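You operate a simulated robot arm through the tools that you are given. There is no shell and no other tool. Be economical: measure what you need, move in short steps, check, and stop when the job is done.

You run a simulated robot arm. Do the job below in one go: nothing can be reset, and whatever is moved stays where it is left.

## Task
Release the filed block to the good-parts rack and sweep up the filings.
Fine: sweep them into the dustpan with the hand brush, empty it into the mask bin and put both back. Set down upright: what you pick out.

The check looks at the end state, three seconds after you hand in, the way a careful person would. Anything else that was tipped, shoved, dropped, spilled or broken makes it a failure.

## Robot
A 6-joint arm with a two-finger parallel gripper, fixed in place. Base frame: the origin is at the foot of the arm, x ahead of it, y to its left, z up; the work surface is at about z = 86. Units: cm, degrees, N and s.
With the tool pointing down near the work surface it reaches from about 18 to 84 cm from the base axis. Its first joint turns from -166.0 to 166.0 degrees. Payload 3.91 kg.
The TCP is the grasp point between the finger pads, 3 cm short of the fingertips. In the tool frame z runs along the fingers and y along their closing line. Largest opening 11 cm; finger width 2, thickness 1; the body of the gripper, 4.8 by 11.2 cm, starts 5.5 cm behind the TCP.
Orientation is told as [roll, pitch, yaw] about the base's x, y, z axes, in that order, counted from this pose: with the fingers straight down and closing along the base's y, the tool's x points along the base's -x, its y along +y and its z along -z.

## Interface
- The arm moves only by the tool nudge_tool. Its argument "steps" is text: rows parted by semicolons, each of 7 numbers parted by spaces: the shift along the base's x, y, z in cm, then the turn, a rotation vector about the base's x, y, z in degrees, then the opening, from 0 (shut) to 1 (fully open). In form: tx ty tz wx wy wz jaw; .... A call has 1 to 10 rows; each row shifts and turns the commanded pose from where the row before left it. Rows are played at 5 a second. More than 5 cm and 8.6 degrees between two rows, or a gripper value outside its range, and nothing of the call is played. A pose out of reach is approached as far as the arm can. The call stops where the force on the tool passes 90 N (or 10 N more than at its start, if that is more) or the arm is blocked; 0.2 s more then pass. Each finger travels about 10.8 cm/s and halts on what it meets, pressing with about 44 N; the grip force reading is that of the motor and also rises with nothing between the fingers. The clock runs only during rows and for 0.2 s after the last one: add rows that do not move to give the fingers time. It gives the time, the measured TCP pose, the force on the tool (base axes), the opening and the grip force at its end, in the units of the frame above (readings bear some noise), with the torque about the TCP (base axes, N m) and any sound that the robot's microphone picked up, and new pictures: "pictures" is both (left out), scene, wrist or none.
- Cameras (640 x 400 px; columns grow to the right, rows downward): "scene" is fixed at [4.96, -65.01, 162.08]; the picture's right is [0.83, -0.56, 0.00], its down [-0.48, -0.72, -0.50] and it looks along [0.28, 0.42, -0.86] (base axes); focal length 247 px, centre (320, 200). "wrist" rides on the gripper at [7.7, 0.7, -11.4] in the tool frame; the picture's right is [-0.09, 1.00, 0.00], its down [-0.80, -0.07, -0.59] and it looks along [-0.59, -0.05, 0.80] (tool axes); focal length 270 px, centre (320, 200). There is no depth. A picture from a camera that has moved, and an enlarged one, comes with that camera's place and axes in the base frame and with its lens.
- slide_trunk(by): slides the trunk up (or, below 0, down) by that many cm; the arm rides with it, the base frame stays. It gives what a move gives, with no picture.
- enlarge(camera, box): a new picture of the part [left, top, right, bottom] of that camera's present view, enlarged. No time passes.
- finish_job(): hands the job in; it is judged then, once.

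Go step by step. Nothing tells you positions but the pictures and the camera data: compare them with the known pose of the tool, close in by small moves and look again before you grip or let go. The budget is 120 turns and 200 pictures, counting those below and the enlarged ones. Unless the task says otherwise, let go and move clear before handing in, and close with one line.

The tools are called after "Call:" as a command line: name --argument value ..., lists and objects as JSON in quotes. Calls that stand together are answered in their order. nudge_tool: Moves the arm, as the interface text tells. Its arguments: {"type":"object","properties":{"steps":{"type":"string"},"pictures":{"type":"string","enum":["both","scene","wrist","none"]}},"required":["steps"]} The other tools are called the same way: slide_trunk (by) slides the trunk up or down; enlarge (camera, box) takes an enlarged picture of a part of a camera's view; finish_job () hands the job in.

At the start:

```text
time_s: 0.0
tcp_pos: [23.29, -27.23, 130.03]
orientation: [0.0, -0.1, 0.0]
contact_force: [0.5, 0.2, -0.2]
torque: [-0.01, 0.01, 0.01]
grip_width: 11.01
grasp_force: 0.1
trunk travel left (down, up): [-47.5, 6.5]
```

scene: 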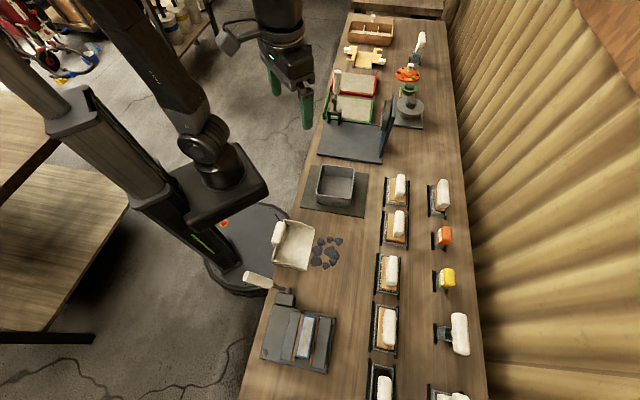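
wrist: 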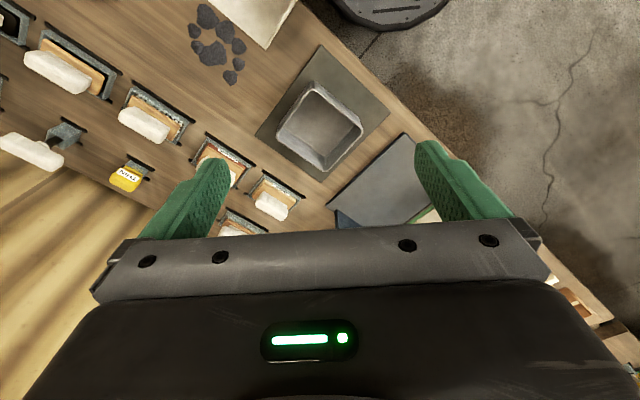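

I see a bench with a vice (lower left?), a dustpan, filings, a bin and racks. I'll zoom in to identify things before moving.

Call:
enlarge --camera "scene" --box '[230, 200, 390, 300]'

Call:
enlarge --camera "scene" --box '[230, 280, 390, 380]'

Call:
enlarge --camera "scene" --box '[300, 80, 460, 180]'

Call:
enlarge --camera "scene" --box '[320, 0, 480, 100]'

Call:
enlarge --camera "scene" --box '[350, 160, 510, 260]'

Call:
enlarge --camera "scene" --box '[340, 260, 500, 400]'

```text
4.00 times, centred on (310, 250) of scene
camera zoom: at [4.96, -65.01, 162.08], right [0.83, -0.56, 0.0], down [-0.48, -0.72, -0.5], along [0.28, 0.42, -0.86], focal length 989 px, centre (360, 0)
```

zoom: 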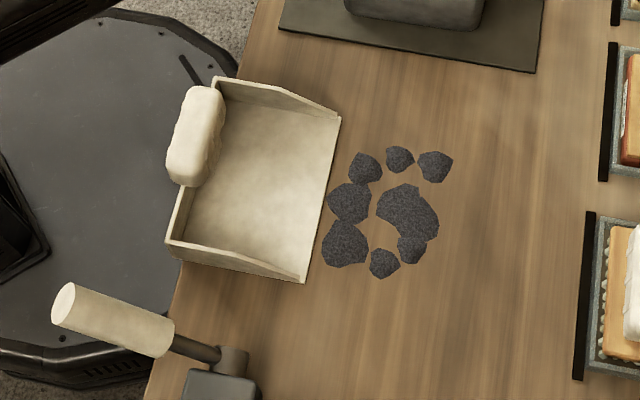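

```text
4.00 times, centred on (310, 330) of scene
camera zoom: at [4.96, -65.01, 162.08], right [0.83, -0.56, 0.0], down [-0.48, -0.72, -0.5], along [0.28, 0.42, -0.86], focal length 989 px, centre (360, -320)
```

zoom: 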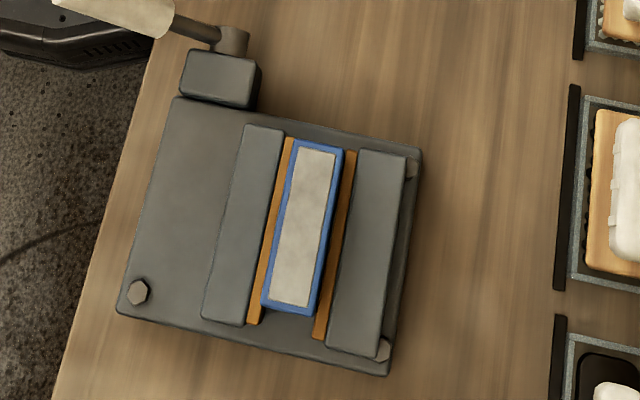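

```text
4.00 times, centred on (380, 130) of scene
camera zoom: at [4.96, -65.01, 162.08], right [0.83, -0.56, 0.0], down [-0.48, -0.72, -0.5], along [0.28, 0.42, -0.86], focal length 989 px, centre (80, 480)
```

zoom: 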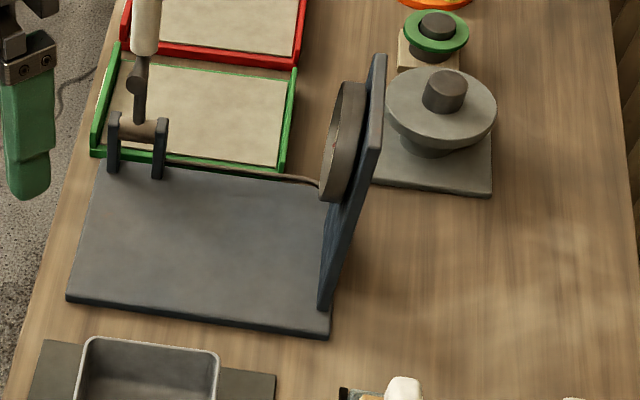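

```text
4.00 times, centred on (400, 50) of scene
camera zoom: at [4.96, -65.01, 162.08], right [0.83, -0.56, 0.0], down [-0.48, -0.72, -0.5], along [0.28, 0.42, -0.86], focal length 989 px, centre (0, 800)
```

zoom: 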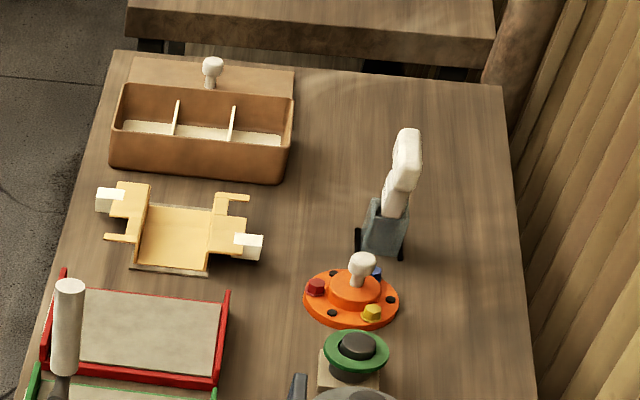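

```text
4.00 times, centred on (430, 210) of scene
camera zoom: at [4.96, -65.01, 162.08], right [0.83, -0.56, 0.0], down [-0.48, -0.72, -0.5], along [0.28, 0.42, -0.86], focal length 989 px, centre (-120, 160)
```

zoom: 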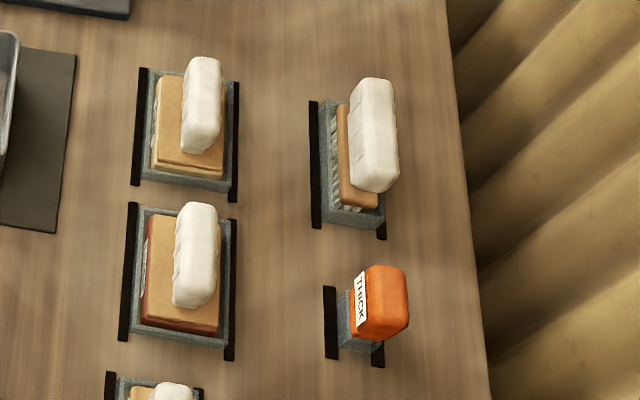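

```text
2.86 times, centred on (420, 330) of scene
camera zoom: at [4.96, -65.01, 162.08], right [0.83, -0.56, 0.0], down [-0.48, -0.72, -0.5], along [0.28, 0.42, -0.86], focal length 707 px, centre (34, -171)
```

zoom: 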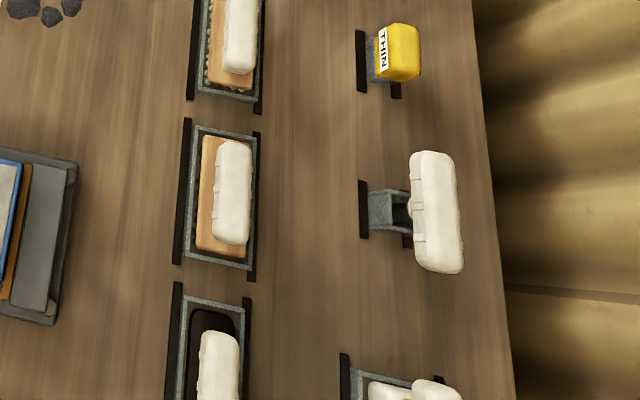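

Call:
nudge_tool --steps "-1 -1 0 0 0 -7.5 1; -1 -1 0 0 0 -7.5 1; -1 -1 0 0 0 -7.5 1; -1 -1 0 0 0 -7.5 1; -1 -1 0 0 0 -7.5 1; -1 -1 0 0 0 -7.5 1; 0 0 0 0 0 0 1" --pictures "wrist"

```text
time_s: 1.6
tcp_pos: [17.42, -33.17, 130.14]
orientation: [0.0, 0.0, -45.1]
contact_force: [-0.6, -0.3, -0.2]
torque: [-0.01, -0.03, 0.01]
grip_width: 10.99
grasp_force: 0.0
trunk travel left (down, up): [-47.5, 6.5]
camera wrist: at [12.27, -27.19, 141.65], right [0.77, 0.64, 0.0], down [0.52, -0.62, 0.59], along [0.38, -0.46, -0.8], focal length 270 px, centre (320, 200)
```

wrist: 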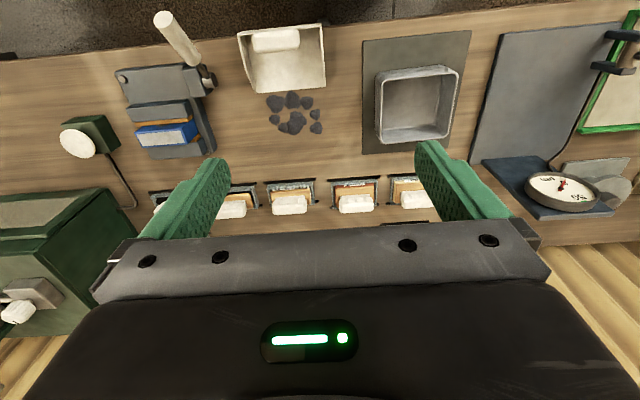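

Call:
enlarge --camera "wrist" --box '[0, 80, 240, 240]'

Call:
enlarge --camera "wrist" --box '[0, 180, 160, 350]'

Call:
enlarge --camera "wrist" --box '[210, 150, 450, 250]'

Call:
enlarge --camera "wrist" --box '[340, 0, 640, 230]'

```text
2.50 times, centred on (120, 160) of wrist
camera zoom: at [12.27, -27.19, 141.65], right [0.77, 0.64, 0.0], down [0.52, -0.62, 0.59], along [0.38, -0.46, -0.8], focal length 676 px, centre (820, 300)
```

zoom: 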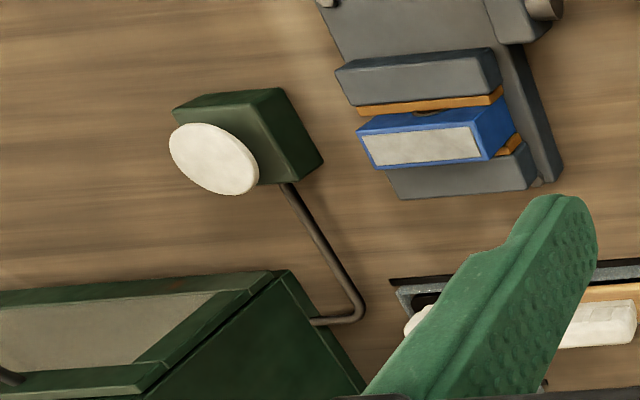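

```text
2.35 times, centred on (80, 265) of wrist
camera zoom: at [12.27, -27.19, 141.65], right [0.77, 0.64, 0.0], down [0.52, -0.62, 0.59], along [0.38, -0.46, -0.8], focal length 636 px, centre (885, 47)
```

zoom: 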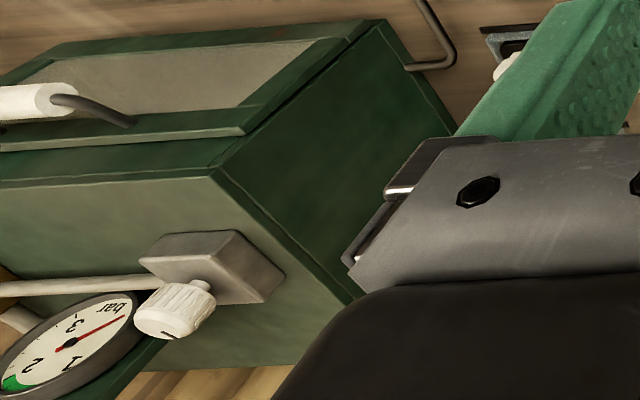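

```text
2.67 times, centred on (330, 200) of wrist
camera zoom: at [12.27, -27.19, 141.65], right [0.77, 0.64, 0.0], down [0.52, -0.62, 0.59], along [0.38, -0.46, -0.8], focal length 721 px, centre (293, 200)
```

zoom: 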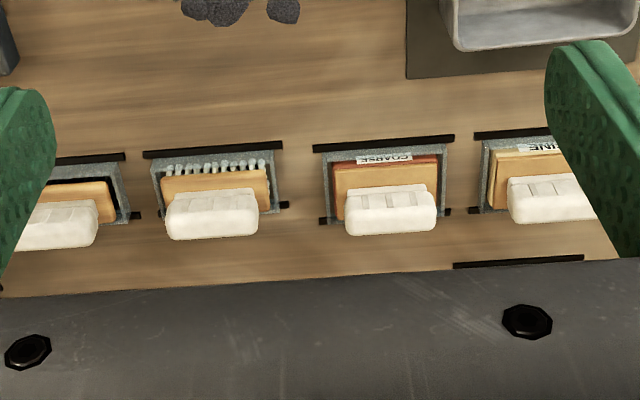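

```text
1.74 times, centred on (490, 115) of wrist
camera zoom: at [12.27, -27.19, 141.65], right [0.77, 0.64, 0.0], down [0.52, -0.62, 0.59], along [0.38, -0.46, -0.8], focal length 470 px, centre (24, 348)
```

zoom: 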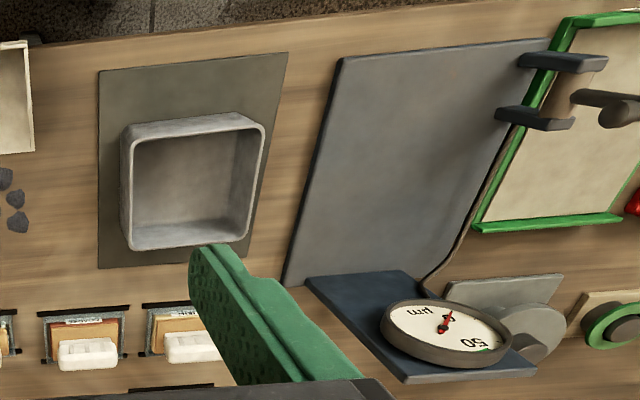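

Call:
nudge_tool --steps "3.5 3.5 0 0 0 0 1;3.5 3.5 0 0 0 0 1;3.5 3.5 0 0 0 0 1;3.5 3.5 0 0 0 0 1;3.5 3.5 0 0 0 0 1;3.5 3.5 0 0 0 0 1;3.5 3.5 0 0 0 0 1;3.5 3.5 0 0 0 0 1;3.5 3.5 0 0 0 0 1;3.5 3.5 0 0 0 0 1" --pictures "wrist"

```text
time_s: 3.8
tcp_pos: [52.47, 1.94, 129.98]
orientation: [-0.1, 0.0, -45.0]
contact_force: [0.0, 0.2, -0.9]
torque: [-0.03, 0.03, 0.0]
grip_width: 11.02
grasp_force: 0.0
trunk travel left (down, up): [-47.5, 6.5]
camera wrist: at [47.42, 7.84, 141.57], right [0.77, 0.64, 0.0], down [0.52, -0.62, 0.59], along [0.38, -0.46, -0.8], focal length 270 px, centre (320, 200)
```

wrist: 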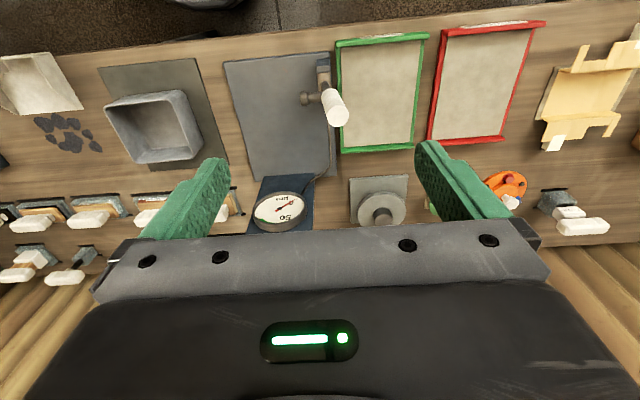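

Call:
enlarge --camera "wrist" --box '[0, 160, 200, 300]'

Call:
enlarge --camera "wrist" --box '[420, 0, 640, 240]'

Call:
enlarge --camera "wrist" --box '[220, 20, 440, 160]'

```text
2.86 times, centred on (100, 230) of wrist
camera zoom: at [47.42, 7.84, 141.57], right [0.77, 0.64, 0.0], down [0.52, -0.62, 0.59], along [0.38, -0.46, -0.8], focal length 772 px, centre (949, 114)
```

zoom: 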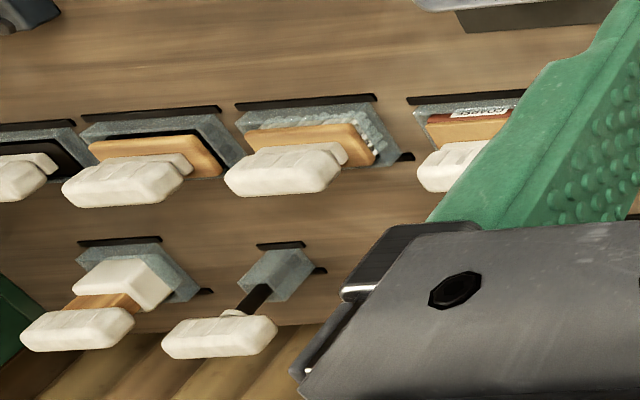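

```text
1.67 times, centred on (530, 120) of wrist
camera zoom: at [47.42, 7.84, 141.57], right [0.77, 0.64, 0.0], down [0.52, -0.62, 0.59], along [0.38, -0.46, -0.8], focal length 450 px, centre (-30, 333)
```

zoom: 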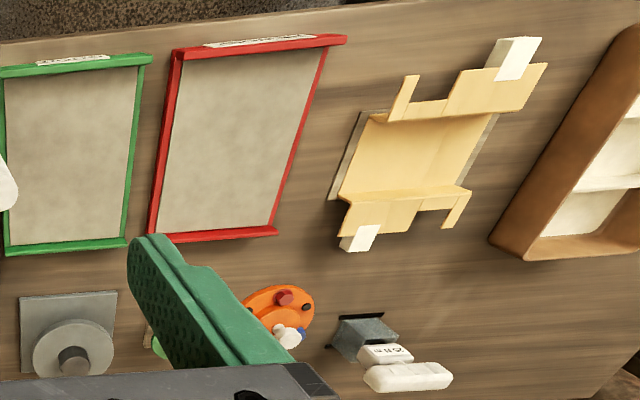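

```text
2.86 times, centred on (330, 90) of wrist
camera zoom: at [47.42, 7.84, 141.57], right [0.77, 0.64, 0.0], down [0.52, -0.62, 0.59], along [0.38, -0.46, -0.8], focal length 772 px, centre (291, 514)
```

zoom: 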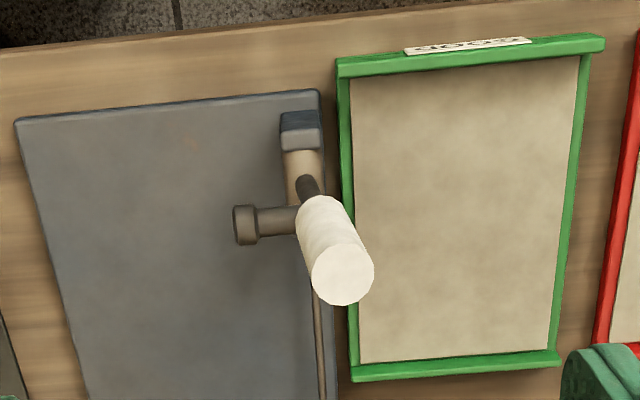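

Call:
enlarge --camera "wrist" --box '[90, 50, 230, 180]'

Call:
enlarge --camera "scene" --box '[290, 150, 380, 225]'

Call:
enlarge --camera "scene" --box '[415, 160, 475, 220]'

Call:
enlarge --camera "scene" --box '[360, 240, 420, 300]'

```text
3.08 times, centred on (160, 115) of wrist
camera zoom: at [47.42, 7.84, 141.57], right [0.77, 0.64, 0.0], down [0.52, -0.62, 0.59], along [0.38, -0.46, -0.8], focal length 832 px, centre (812, 462)
```

zoom: 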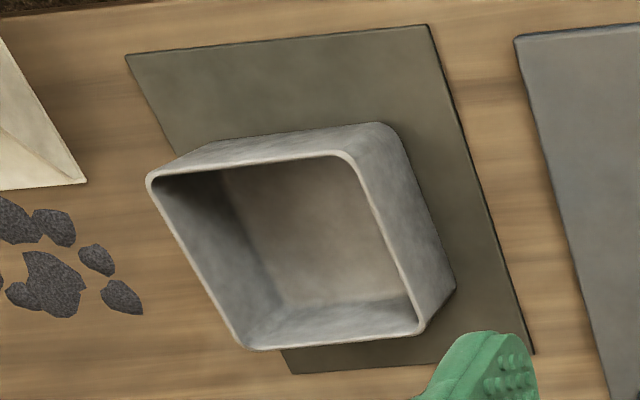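

```text
5.33 times, centred on (335, 188) of scene
camera zoom: at [4.96, -65.01, 162.08], right [0.83, -0.56, 0.0], down [-0.48, -0.72, -0.5], along [0.28, 0.42, -0.86], focal length 1319 px, centre (240, 267)
```

zoom: 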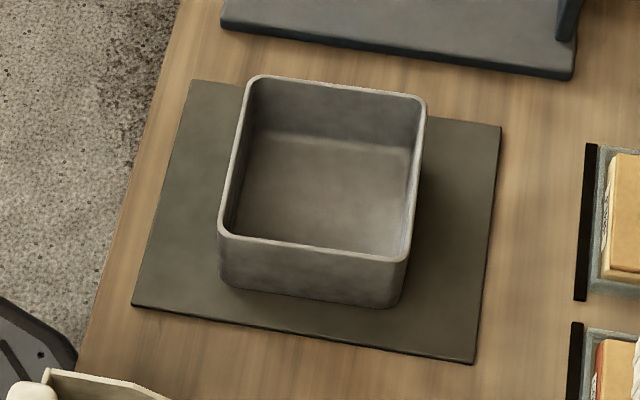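

```text
6.67 times, centred on (445, 190) of scene
camera zoom: at [4.96, -65.01, 162.08], right [0.83, -0.56, 0.0], down [-0.48, -0.72, -0.5], along [0.28, 0.42, -0.86], focal length 1649 px, centre (-513, 267)
```

zoom: 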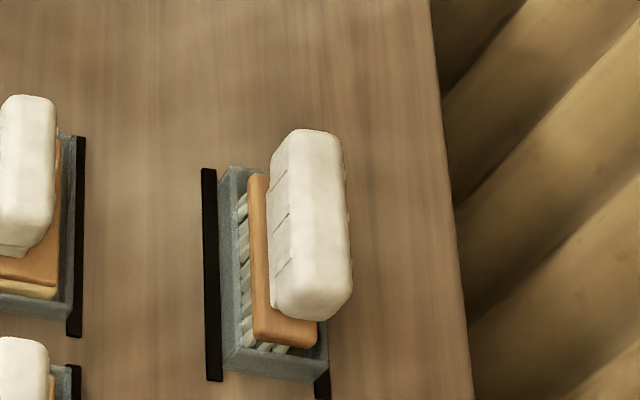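

```text
6.67 times, centred on (390, 270) of scene
camera zoom: at [4.96, -65.01, 162.08], right [0.83, -0.56, 0.0], down [-0.48, -0.72, -0.5], along [0.28, 0.42, -0.86], focal length 1649 px, centre (-147, -267)
```

zoom: 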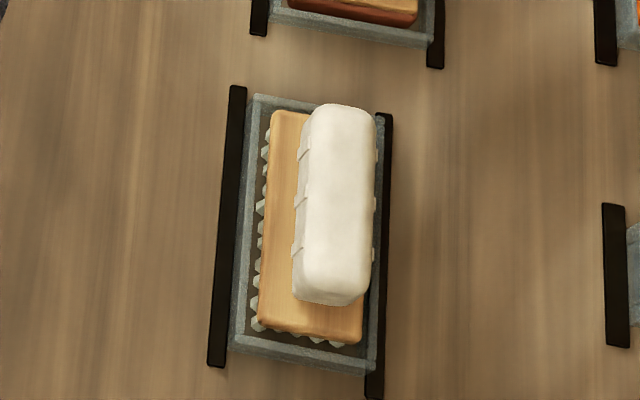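

Call:
nudge_tool --steps "3.5 3.5 0 0 0 0 1;3.5 3.5 0 0 0 0 1;3.5 3.5 0 0 0 0 1;3.5 3.5 0 0 0 0 1" --pictures "wrist"

```text
time_s: 4.8
tcp_pos: [66.49, 15.82, 129.93]
orientation: [0.2, -0.1, -44.9]
contact_force: [-0.7, -0.7, 0.0]
torque: [-0.06, 0.02, 0.02]
grip_width: 11.04
grasp_force: 0.1
trunk travel left (down, up): [-47.5, 6.5]
camera wrist: at [61.33, 21.9, 141.47], right [0.77, 0.64, 0.0], down [0.51, -0.62, 0.6], along [0.38, -0.46, -0.8], focal length 270 px, centre (320, 200)
```

wrist: 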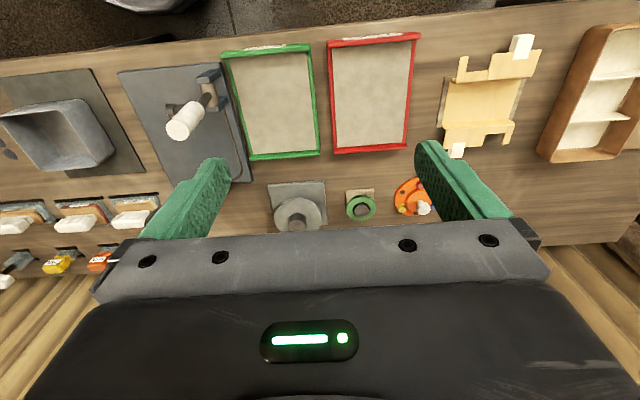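

Call:
enlarge --camera "wrist" --box '[430, 10, 640, 180]'

Call:
enlarge --camera "wrist" --box '[210, 20, 430, 160]'

```text
2.35 times, centred on (535, 95) of wrist
camera zoom: at [61.33, 21.9, 141.47], right [0.77, 0.64, 0.0], down [0.51, -0.62, 0.6], along [0.38, -0.46, -0.8], focal length 636 px, centre (-186, 447)
```

zoom: 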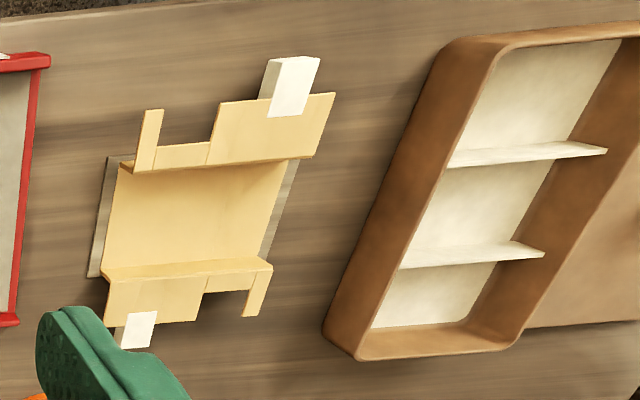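

```text
2.86 times, centred on (320, 90) of wrist
camera zoom: at [61.33, 21.9, 141.47], right [0.77, 0.64, 0.0], down [0.51, -0.62, 0.6], along [0.38, -0.46, -0.8], focal length 772 px, centre (320, 514)
```

zoom: 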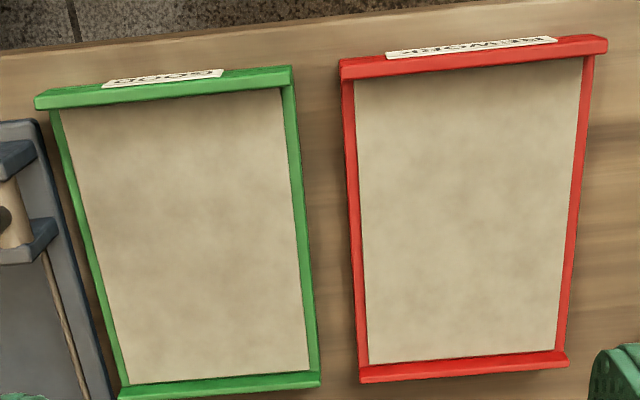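

Call:
nudge_tool --steps "-3.5 -3.5 0 0 0 0 1;-3.5 -3.5 0 0 0 0 1;-3.5 -3.5 0 0 0 0 1;-3.5 -3.5 0 0 0 0 1;-3.5 -3.5 0 0 0 0 1;-3.5 -3.5 0 0 0 0 1;-3.5 -3.5 0 0 0 0 1;-3.5 -3.5 0 0 0 0 1;-3.5 -3.5 0 0 0 0 1;-3.5 -3.5 0 0 0 0 1" --pictures "none"

Call:
nudge_tool --steps "-3.5 -3.5 0 0 0 0 1;-3.5 -3.5 0 0 0 0 1;1 -1 -4.5 0 0 0 1;1 -1 -4.5 0 0 0 1;1 -1 -4.5 0 0 0 1;1 -1 -4 0 0 0 1;0 0 0 0 0 0 1" --pictures "wrist"

```text
time_s: 7.0
tcp_pos: [31.21, -19.21, 130.17]
orientation: [0.0, 0.0, -45.0]
contact_force: [-0.8, 0.0, -0.2]
torque: [-0.01, 0.01, -0.03]
grip_width: 11.03
grasp_force: 0.1
trunk travel left (down, up): [-47.5, 6.5]
```

```text
time_s: 8.6
tcp_pos: [28.34, -30.14, 112.65]
orientation: [0.0, 0.0, -45.0]
contact_force: [0.1, -0.7, -0.2]
torque: [0.02, 0.01, -0.02]
grip_width: 10.99
grasp_force: 0.0
trunk travel left (down, up): [-47.5, 6.5]
camera wrist: at [23.26, -24.21, 124.11], right [0.77, 0.64, 0.0], down [0.52, -0.62, 0.59], along [0.38, -0.46, -0.8], focal length 270 px, centre (320, 200)
```

wrist: 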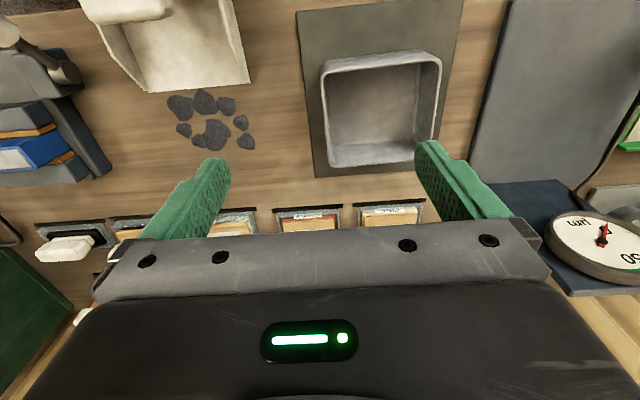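

Call:
nudge_tool --steps "3.5 -3.5 0 0 0 0 1;3.5 -3.5 0 0 0 0 1;3.5 -3.5 0 0 0 0 1;3.5 -3.5 0 0 0 0 1;3.5 -3.5 0 0 0 0 1;3.5 -3.5 0 0 0 0 1" --pictures "wrist"

```text
time_s: 10.0
tcp_pos: [49.49, -51.37, 112.41]
orientation: [0.0, 0.1, -45.0]
contact_force: [0.2, -0.1, -0.3]
torque: [-0.02, 0.02, 0.02]
grip_width: 11.01
grasp_force: 0.1
trunk travel left (down, up): [-47.5, 6.5]
camera wrist: at [44.41, -45.35, 123.99], right [0.77, 0.64, 0.0], down [0.52, -0.62, 0.59], along [0.38, -0.45, -0.81], focal length 270 px, centre (320, 200)
```

wrist: 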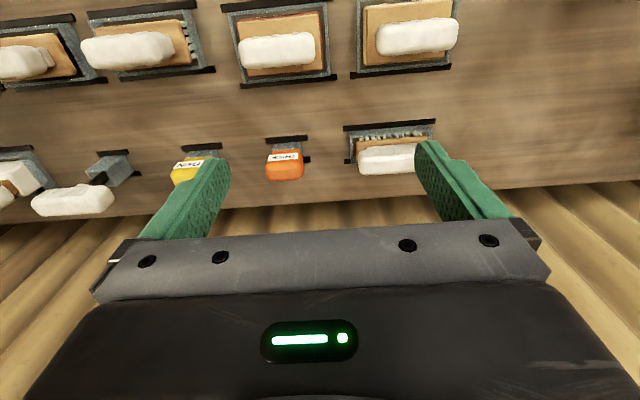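

Call:
enlarge --camera "wrist" --box '[330, 100, 450, 190]'

Call:
enlarge --camera "wrist" --box '[70, 0, 230, 100]'

Call:
enlarge --camera "wrist" --box '[0, 120, 160, 220]'

```text
4.44 times, centred on (390, 145) of wrist
camera zoom: at [44.41, -45.35, 123.99], right [0.77, 0.64, 0.0], down [0.52, -0.62, 0.59], along [0.38, -0.45, -0.81], focal length 1201 px, centre (9, 444)
```

zoom: 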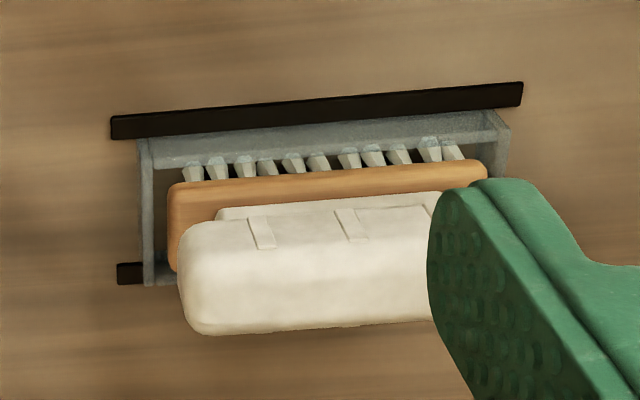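

```text
4.00 times, centred on (150, 50) of wrist
camera zoom: at [44.41, -45.35, 123.99], right [0.77, 0.64, 0.0], down [0.52, -0.62, 0.59], along [0.38, -0.45, -0.81], focal length 1081 px, centre (1000, 800)
```

zoom: 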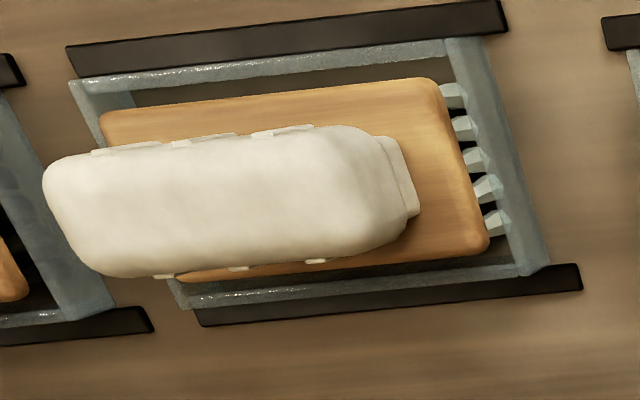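

```text
4.00 times, centred on (80, 170) of wrist
camera zoom: at [44.41, -45.35, 123.99], right [0.77, 0.64, 0.0], down [0.52, -0.62, 0.59], along [0.38, -0.45, -0.81], focal length 1081 px, centre (1280, 320)
```

zoom: 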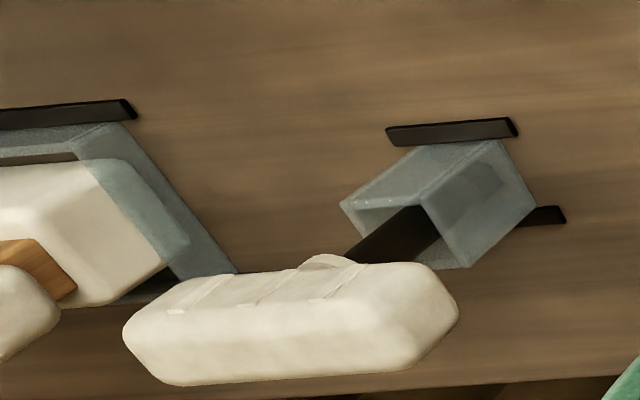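

Call:
nudge_tool --steps "-3 3 0 0 0 0 1;-3 3 0 0 0 0 1;-3 3 0 -5.3 -5.3 0 1;-3 3 -1 -5.3 -5.3 0 1;-3 3 -2 -5.3 -5.3 0 1;-3 3 -2 -5.3 -5.3 0 1;0 0 0 0 0 0 1" --pictures "wrist"

```text
time_s: 11.6
tcp_pos: [31.4, -33.28, 107.59]
orientation: [0.0, -30.1, -45.1]
contact_force: [-0.3, -0.6, 0.0]
torque: [-0.01, -0.01, 0.02]
grip_width: 11.01
grasp_force: 0.1
trunk travel left (down, up): [-47.5, 6.5]
camera wrist: at [22.95, -23.96, 113.7], right [0.76, 0.65, 0.04], down [0.23, -0.33, 0.92], along [0.61, -0.68, -0.4], focal length 270 px, centre (320, 200)
```

wrist: 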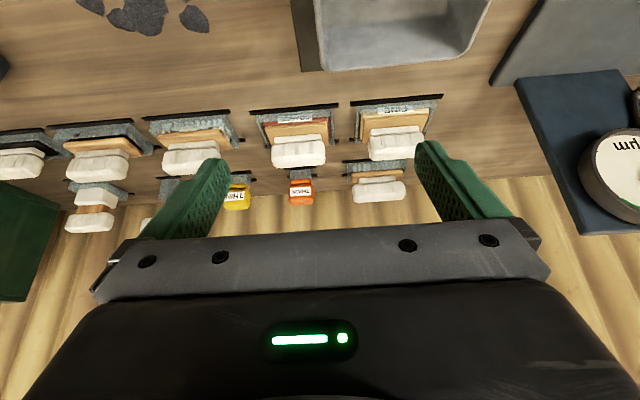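

Call:
enlarge --camera "wrist" --box '[130, 95, 250, 185]'

Call:
enlarge --camera "wrist" --box '[320, 140, 440, 215]'

Call:
enlarge --camera "wrist" --box '[0, 110, 160, 250]'

```text
4.44 times, centred on (190, 140) of wrist
camera zoom: at [22.95, -23.96, 113.7], right [0.76, 0.65, 0.04], down [0.23, -0.33, 0.92], along [0.61, -0.68, -0.4], focal length 1201 px, centre (898, 467)
```

zoom: 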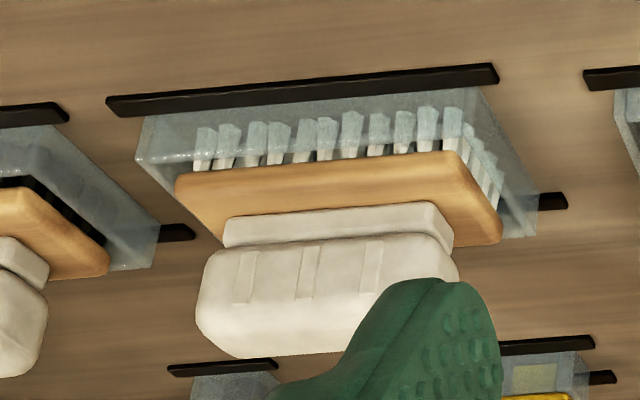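

```text
5.33 times, centred on (380, 178) of wrist
camera zoom: at [22.95, -23.96, 113.7], right [0.76, 0.65, 0.04], down [0.23, -0.33, 0.92], along [0.61, -0.68, -0.4], focal length 1442 px, centre (0, 320)
```

zoom: 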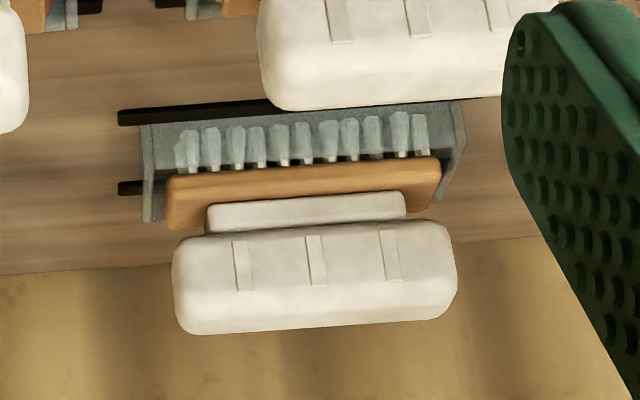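

```text
2.86 times, centred on (80, 180) of wrist
camera zoom: at [22.95, -23.96, 113.7], right [0.76, 0.65, 0.04], down [0.23, -0.33, 0.92], along [0.61, -0.68, -0.4], focal length 772 px, centre (1006, 257)
```

zoom: 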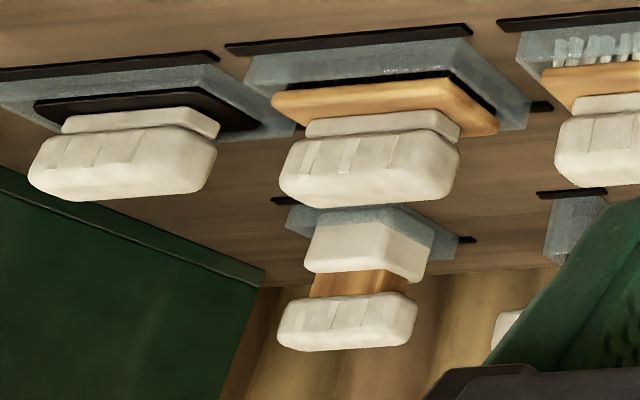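

Call:
enlarge --camera "wrist" --box '[40, 110, 150, 180]'

Call:
enlarge --camera "wrist" --box '[145, 105, 245, 165]'

Call:
enlarge --camera "scene" --box '[360, 350, 500, 400]'

```text
5.71 times, centred on (95, 145) of wrist
camera zoom: at [22.95, -23.96, 113.7], right [0.76, 0.65, 0.04], down [0.23, -0.33, 0.92], along [0.61, -0.68, -0.4], focal length 1544 px, centre (1606, 514)
```

zoom: 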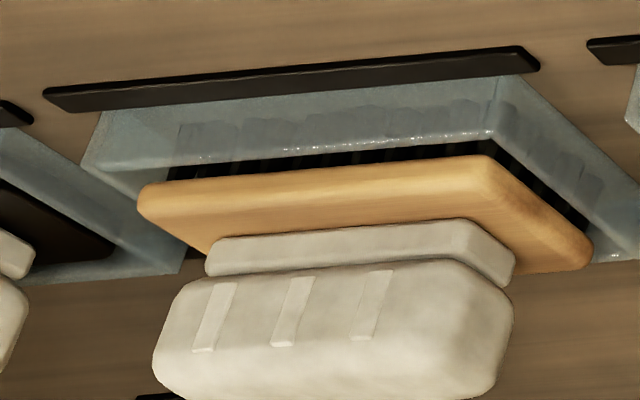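

```text
6.40 times, centred on (195, 135) of wrist
camera zoom: at [22.95, -23.96, 113.7], right [0.76, 0.65, 0.04], down [0.23, -0.33, 0.92], along [0.61, -0.68, -0.4], focal length 1730 px, centre (1120, 616)
```

zoom: 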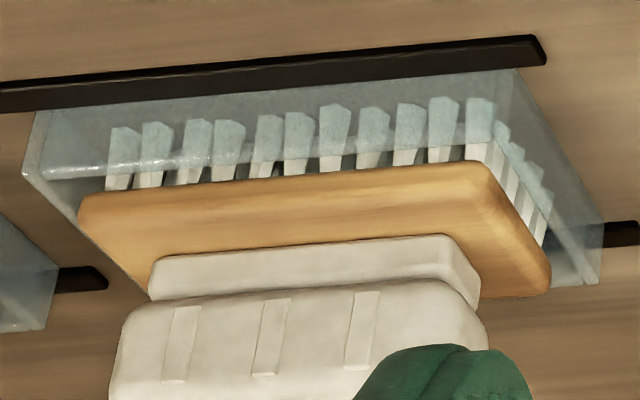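

```text
4.57 times, centred on (430, 375) of scene
camera zoom: at [4.96, -65.01, 162.08], right [0.83, -0.56, 0.0], down [-0.48, -0.72, -0.5], along [0.28, 0.42, -0.86], focal length 1131 px, centre (-183, -600)
```

zoom: 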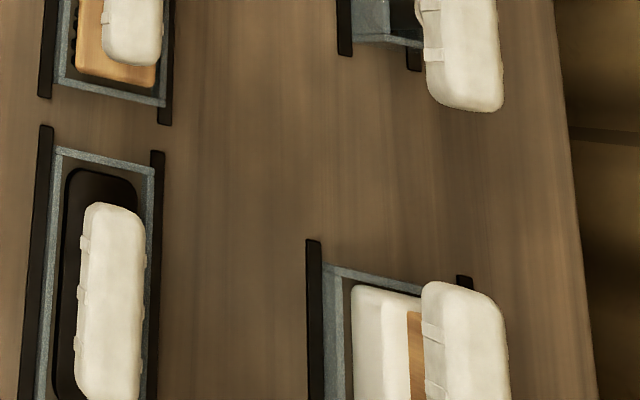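

Call:
nudge_tool --steps "-3.5 -3.5 1 5.3 5.3 0 1;-3.5 -3.5 1 5.3 5.3 0 1;-3.5 -3.5 1 5.3 5.3 0 1;-3.5 -3.5 1 5.3 5.3 0 1;-3.5 -3.5 1 0 0 0 1;-3.5 -3.5 1 0 0 0 1;-3.5 -3.5 0 0 0 0 1;-3.5 -3.5 0 0 0 0 1;0 0 0 0 0 0 1" --pictures "wrist"

```text
refused: row 1 steps farther than a row can; nothing moved
```

Call:
nudge_tool --steps "-3.4 -3.4 1 5.3 5.3 0 1;-3.4 -3.4 1 5.3 5.3 0 1;-3.4 -3.4 1 5.3 5.3 0 1;-3.4 -3.4 1 5.3 5.3 0 1;-3.4 -3.4 1 0 0 0 1;-3.4 -3.4 1 0 0 0 1;-3.5 -3.5 0 0 0 0 1;-3.5 -3.5 0 0 0 0 1;0 0 0 0 0 0 1" --pictures "wrist"

```text
time_s: 13.6
tcp_pos: [3.91, -60.71, 113.6]
orientation: [-0.1, 0.0, -45.0]
contact_force: [-0.5, -0.2, 0.0]
torque: [-0.01, 0.01, -0.02]
grip_width: 11.0
grasp_force: 0.1
trunk travel left (down, up): [-47.5, 6.5]
camera wrist: at [-1.25, -54.75, 125.12], right [0.77, 0.64, 0.0], down [0.52, -0.62, 0.59], along [0.38, -0.46, -0.8], focal length 270 px, centre (320, 200)
```

wrist: 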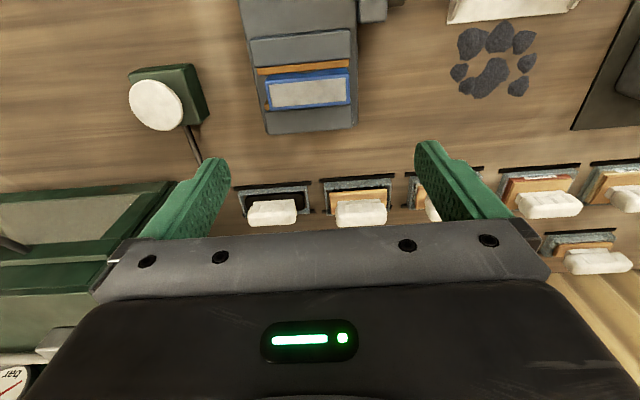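

Call:
enlarge --camera "wrist" --box '[220, 0, 410, 140]'

Call:
enlarge --camera "scene" --box '[240, 260, 350, 380]'

```text
2.86 times, centred on (315, 70) of wrist
camera zoom: at [-1.25, -54.75, 125.12], right [0.77, 0.64, 0.0], down [0.52, -0.62, 0.59], along [0.38, -0.46, -0.8], focal length 772 px, centre (334, 571)
```

zoom: 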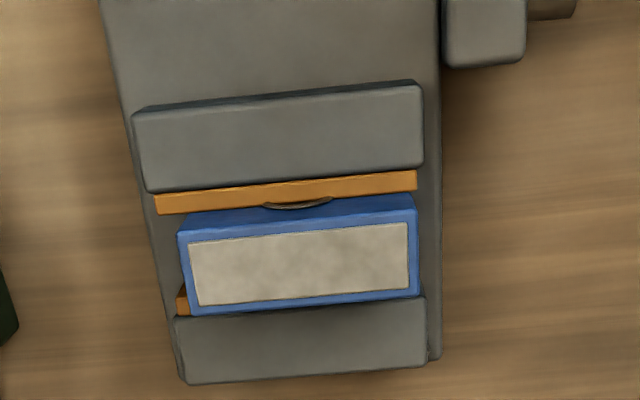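

```text
3.33 times, centred on (295, 320) of scene
camera zoom: at [4.96, -65.01, 162.08], right [0.83, -0.56, 0.0], down [-0.48, -0.72, -0.5], along [0.28, 0.42, -0.86], focal length 824 px, centre (403, -200)
```

zoom: 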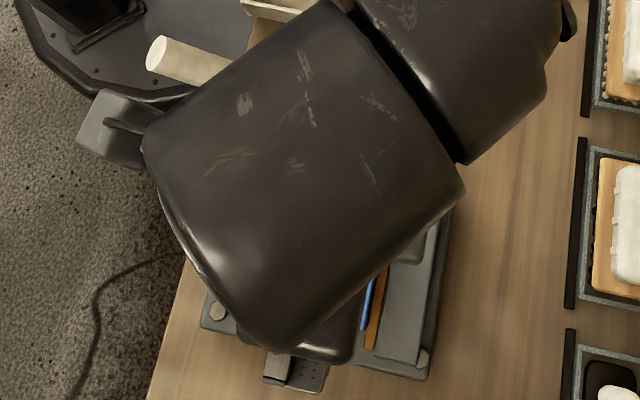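

Call:
nudge_tool --steps "-2 4.5 0 0 0 0 1;-2 4.5 0 0 0 0 1;-1 4.5 0 0 0 0 1;-1 4 0 0 0 0 1; 0 0 0 0 0 0 1" --pictures "wrist"

Call:
enlarge --camera "wrist" --box '[230, 0, 470, 180]'

```text
time_s: 14.8
tcp_pos: [-2.34, -42.94, 113.59]
orientation: [-0.1, 0.0, -45.0]
contact_force: [-0.1, 0.6, 0.8]
torque: [0.01, 0.02, -0.02]
grip_width: 11.0
grasp_force: 0.0
trunk travel left (down, up): [-47.5, 6.5]
camera wrist: at [-7.3, -37.04, 125.17], right [0.77, 0.64, 0.0], down [0.52, -0.62, 0.59], along [0.38, -0.46, -0.8], focal length 270 px, centre (320, 200)
```

wrist: 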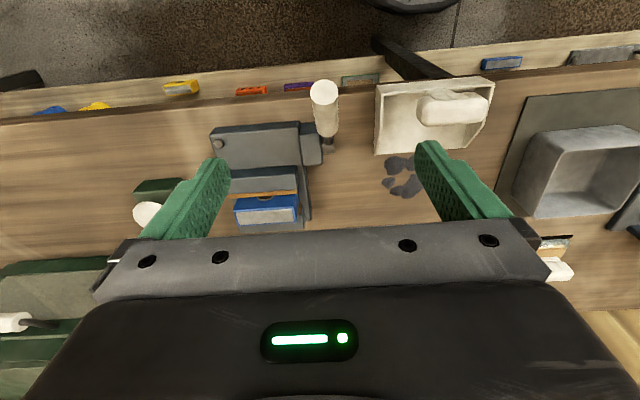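

```text
2.22 times, centred on (350, 90) of wrist
camera zoom: at [-7.3, -37.04, 125.17], right [0.77, 0.64, 0.0], down [0.52, -0.62, 0.59], along [0.38, -0.46, -0.8], focal length 601 px, centre (253, 444)
```

zoom: 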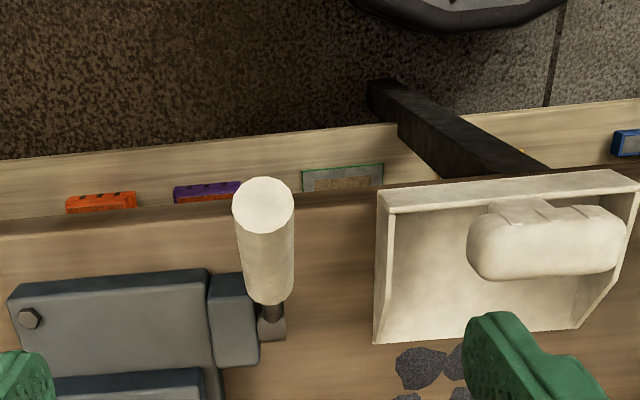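

Call:
nudge_tool --steps "0.8 -0.4 -2 0 0 0 0.55;0.8 -0.5 -4 0 0 0 0.55;0 0 -4 0 0 0 0.55;0 0 -2 0 0 0 0.55;0 0 0 0 0 0 0.55"

```text
time_s: 16.0
tcp_pos: [-0.55, -43.94, 101.46]
orientation: [0.0, 0.0, -45.0]
contact_force: [1.3, -0.2, 0.3]
torque: [0.02, 0.01, 0.02]
grip_width: 6.03
grasp_force: 0.2
trunk travel left (down, up): [-47.5, 6.5]
camera wrist: at [-5.59, -37.96, 113.09], right [0.77, 0.64, 0.0], down [0.52, -0.62, 0.59], along [0.38, -0.46, -0.8], focal length 270 px, centre (320, 200)
```

scene: 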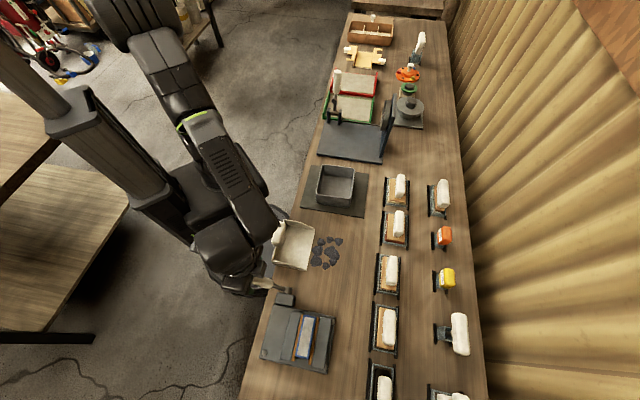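
wrist: 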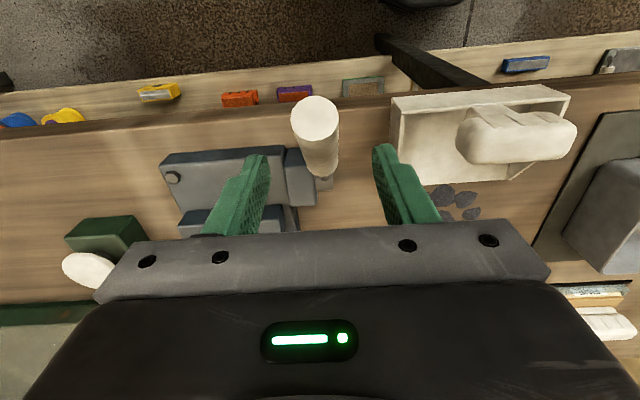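

Call:
nudge_tool --steps "0 0 -2 0 0 0 0.55;0 0 -2.3 0 0 0 0.55;0 0 0 0 0 0 0.4;0 0 0 0 0 0 0.2;0 0 0 0 0 0 0.1;0 0 0 0 0 0 0.1"

```text
time_s: 17.4
tcp_pos: [-0.51, -44.01, 97.24]
orientation: [0.0, 0.1, -45.0]
contact_force: [-3.0, -2.1, 2.8]
torque: [-0.21, 0.0, 0.01]
grip_width: 2.67
grasp_force: 44.7
trunk travel left (down, up): [-47.5, 6.5]
camera wrist: at [-5.64, -38.03, 108.8], right [0.77, 0.64, 0.0], down [0.52, -0.62, 0.59], along [0.38, -0.46, -0.8], focal length 270 px, centre (320, 200)
```

scene: 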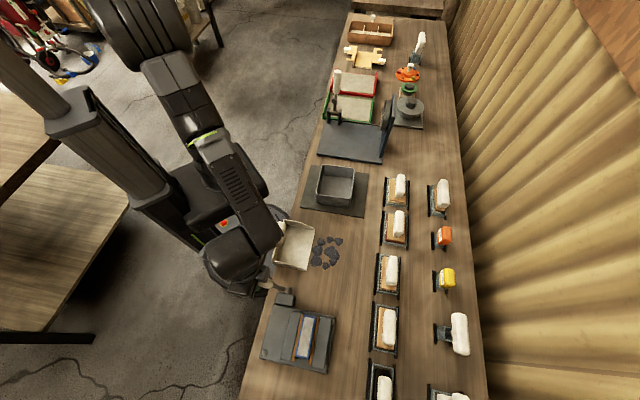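
wrist: 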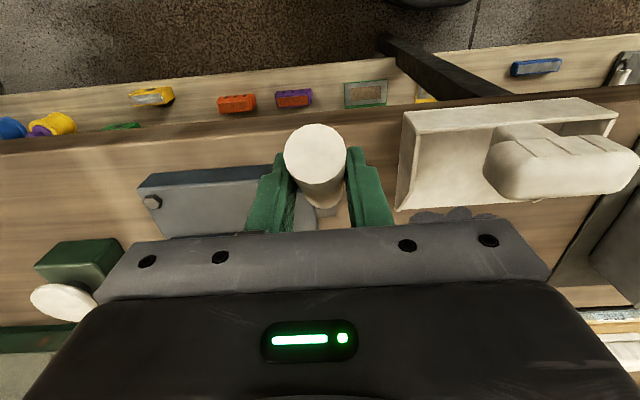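

Call:
nudge_tool --steps "0.33 -0.33 0.45 2.8 2.8 0 0.1;0.33 -0.33 0.45 2.8 2.8 0 0.1;0 0 0 0 0 0 0.1" --pictures "none"

```text
time_s: 18.2
tcp_pos: [0.15, -44.73, 98.18]
orientation: [0.0, 7.9, -45.0]
contact_force: [6.1, -13.2, 2.2]
torque: [-1.03, -0.94, 0.07]
grip_width: 2.7
grasp_force: 45.2
trunk travel left (down, up): [-47.5, 6.5]
```

Call:
nudge_tool --steps "0.37 -0.37 0.38 2.8 2.8 0 0.1;0.37 -0.37 0.38 2.8 2.8 0 0.1;0 0 0 0 0 0 0.1"

```text
time_s: 19.0
tcp_pos: [0.94, -45.59, 98.83]
orientation: [-0.1, 16.0, -45.0]
contact_force: [9.0, -15.8, -10.9]
torque: [-1.03, -0.68, 0.1]
grip_width: 2.66
grasp_force: 45.0
trunk travel left (down, up): [-47.5, 6.5]
camera wrist: at [-1.65, -42.05, 111.99], right [0.76, 0.64, -0.02], down [0.61, -0.71, 0.35], along [0.21, -0.28, -0.94], focal length 270 px, centre (320, 200)
```

scene: 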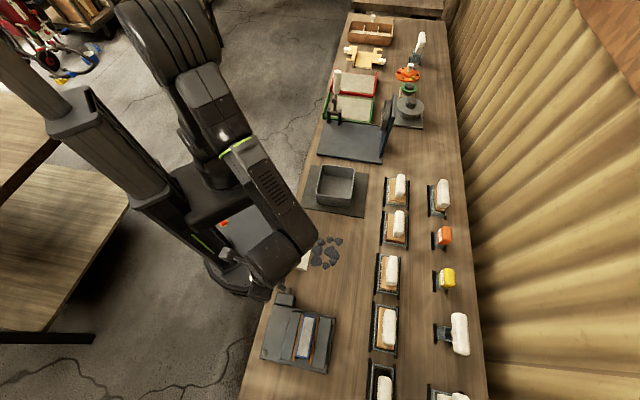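
wrist: 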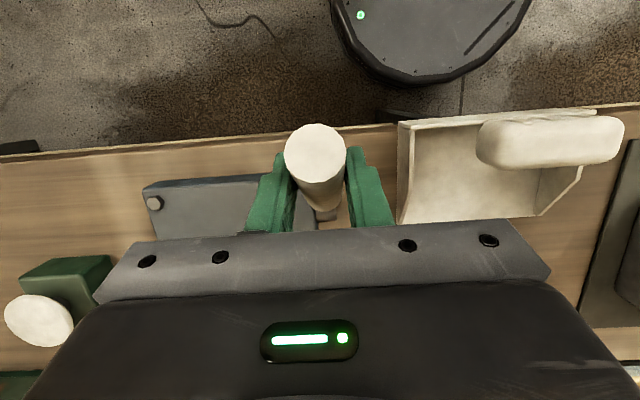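

Call:
nudge_tool --steps "0.45 -0.45 0.2 2.8 2.8 0 0.1;0.45 -0.45 0.2 2.8 2.8 0 0.1;0.43 -0.43 0.2 2.8 2.8 0 0.1;0.43 -0.43 0.2 2.8 2.8 0 0.1;0 0 0 0 0 0 0.1"

```text
time_s: 20.2
tcp_pos: [2.61, -47.18, 99.76]
orientation: [0.0, 31.8, -45.1]
contact_force: [6.4, -12.5, -3.7]
torque: [-0.95, -0.87, 0.01]
grip_width: 2.7
grasp_force: 44.6
trunk travel left (down, up): [-47.5, 6.5]
camera wrist: at [2.68, -46.37, 113.57], right [0.76, 0.65, -0.05], down [0.65, -0.75, 0.08], along [0.02, -0.09, -1.0], focal length 270 px, centre (320, 200)
```

scene: 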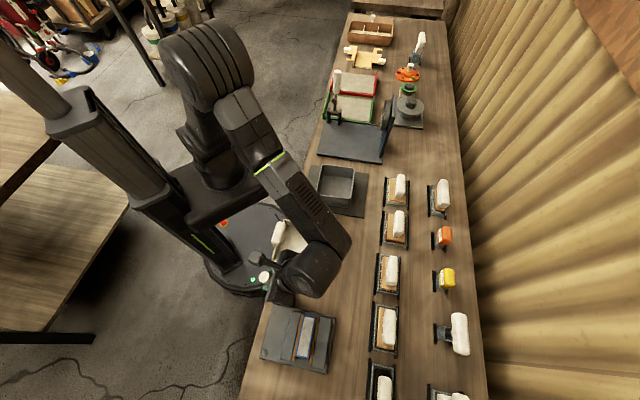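
wrist: 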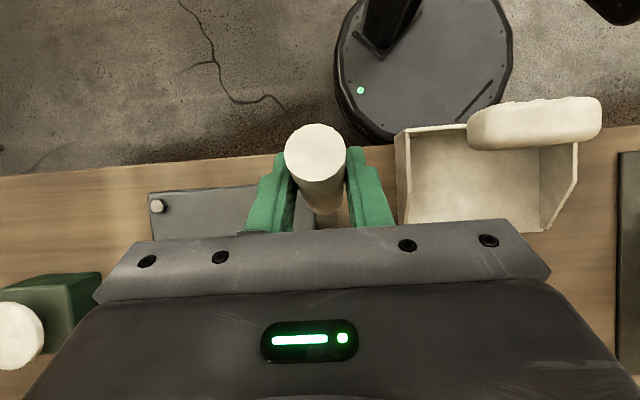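

Call:
enlarge --camera "scene" --box '[230, 280, 390, 380]'

```text
4.00 times, centred on (310, 330) of scene
camera zoom: at [4.96, -65.01, 162.08], right [0.83, -0.56, 0.0], down [-0.48, -0.72, -0.5], along [0.28, 0.42, -0.86], focal length 989 px, centre (360, -320)
```

zoom: 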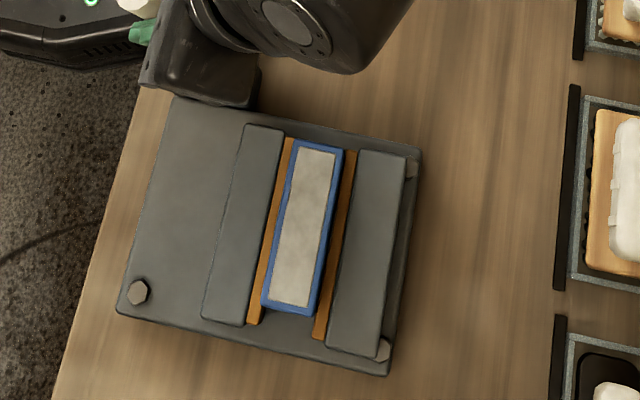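

Call:
nudge_tool --steps "0.44 -0.44 0.13 2.8 2.8 0 0.1;0.44 -0.44 0.13 2.8 2.8 0 0.1;0.45 -0.45 0.05 2.8 2.8 0 0.1;0.45 -0.45 0.04 2.8 2.8 0 0.1;0.45 -0.45 -0.04 2.8 2.8 0 0.1;0.45 -0.45 -0.05 2.8 2.8 0 0.1;0 0 0 0 0 0 0.1" --pictures "none"

Call:
enlarge --camera "scene" --box '[230, 240, 390, 380]'

```text
time_s: 21.8
tcp_pos: [5.32, -49.95, 99.95]
orientation: [0.0, 55.6, -45.0]
contact_force: [4.6, -10.2, -1.6]
torque: [-0.88, -0.79, 0.04]
grip_width: 2.68
grasp_force: 44.5
trunk travel left (down, up): [-47.5, 6.5]
```

```text
2.86 times, centred on (310, 310) of scene
camera zoom: at [4.96, -65.01, 162.08], right [0.83, -0.56, 0.0], down [-0.48, -0.72, -0.5], along [0.28, 0.42, -0.86], focal length 707 px, centre (349, -114)
```

zoom: 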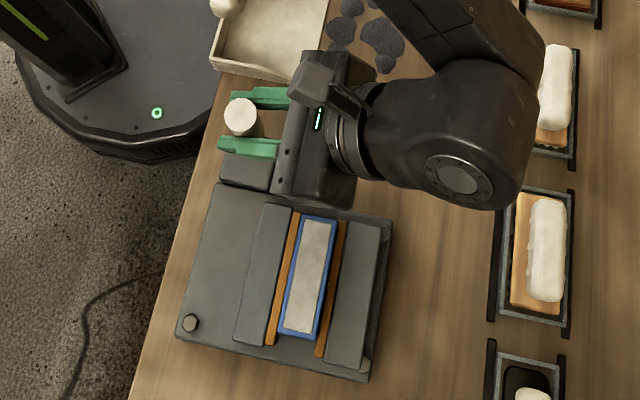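

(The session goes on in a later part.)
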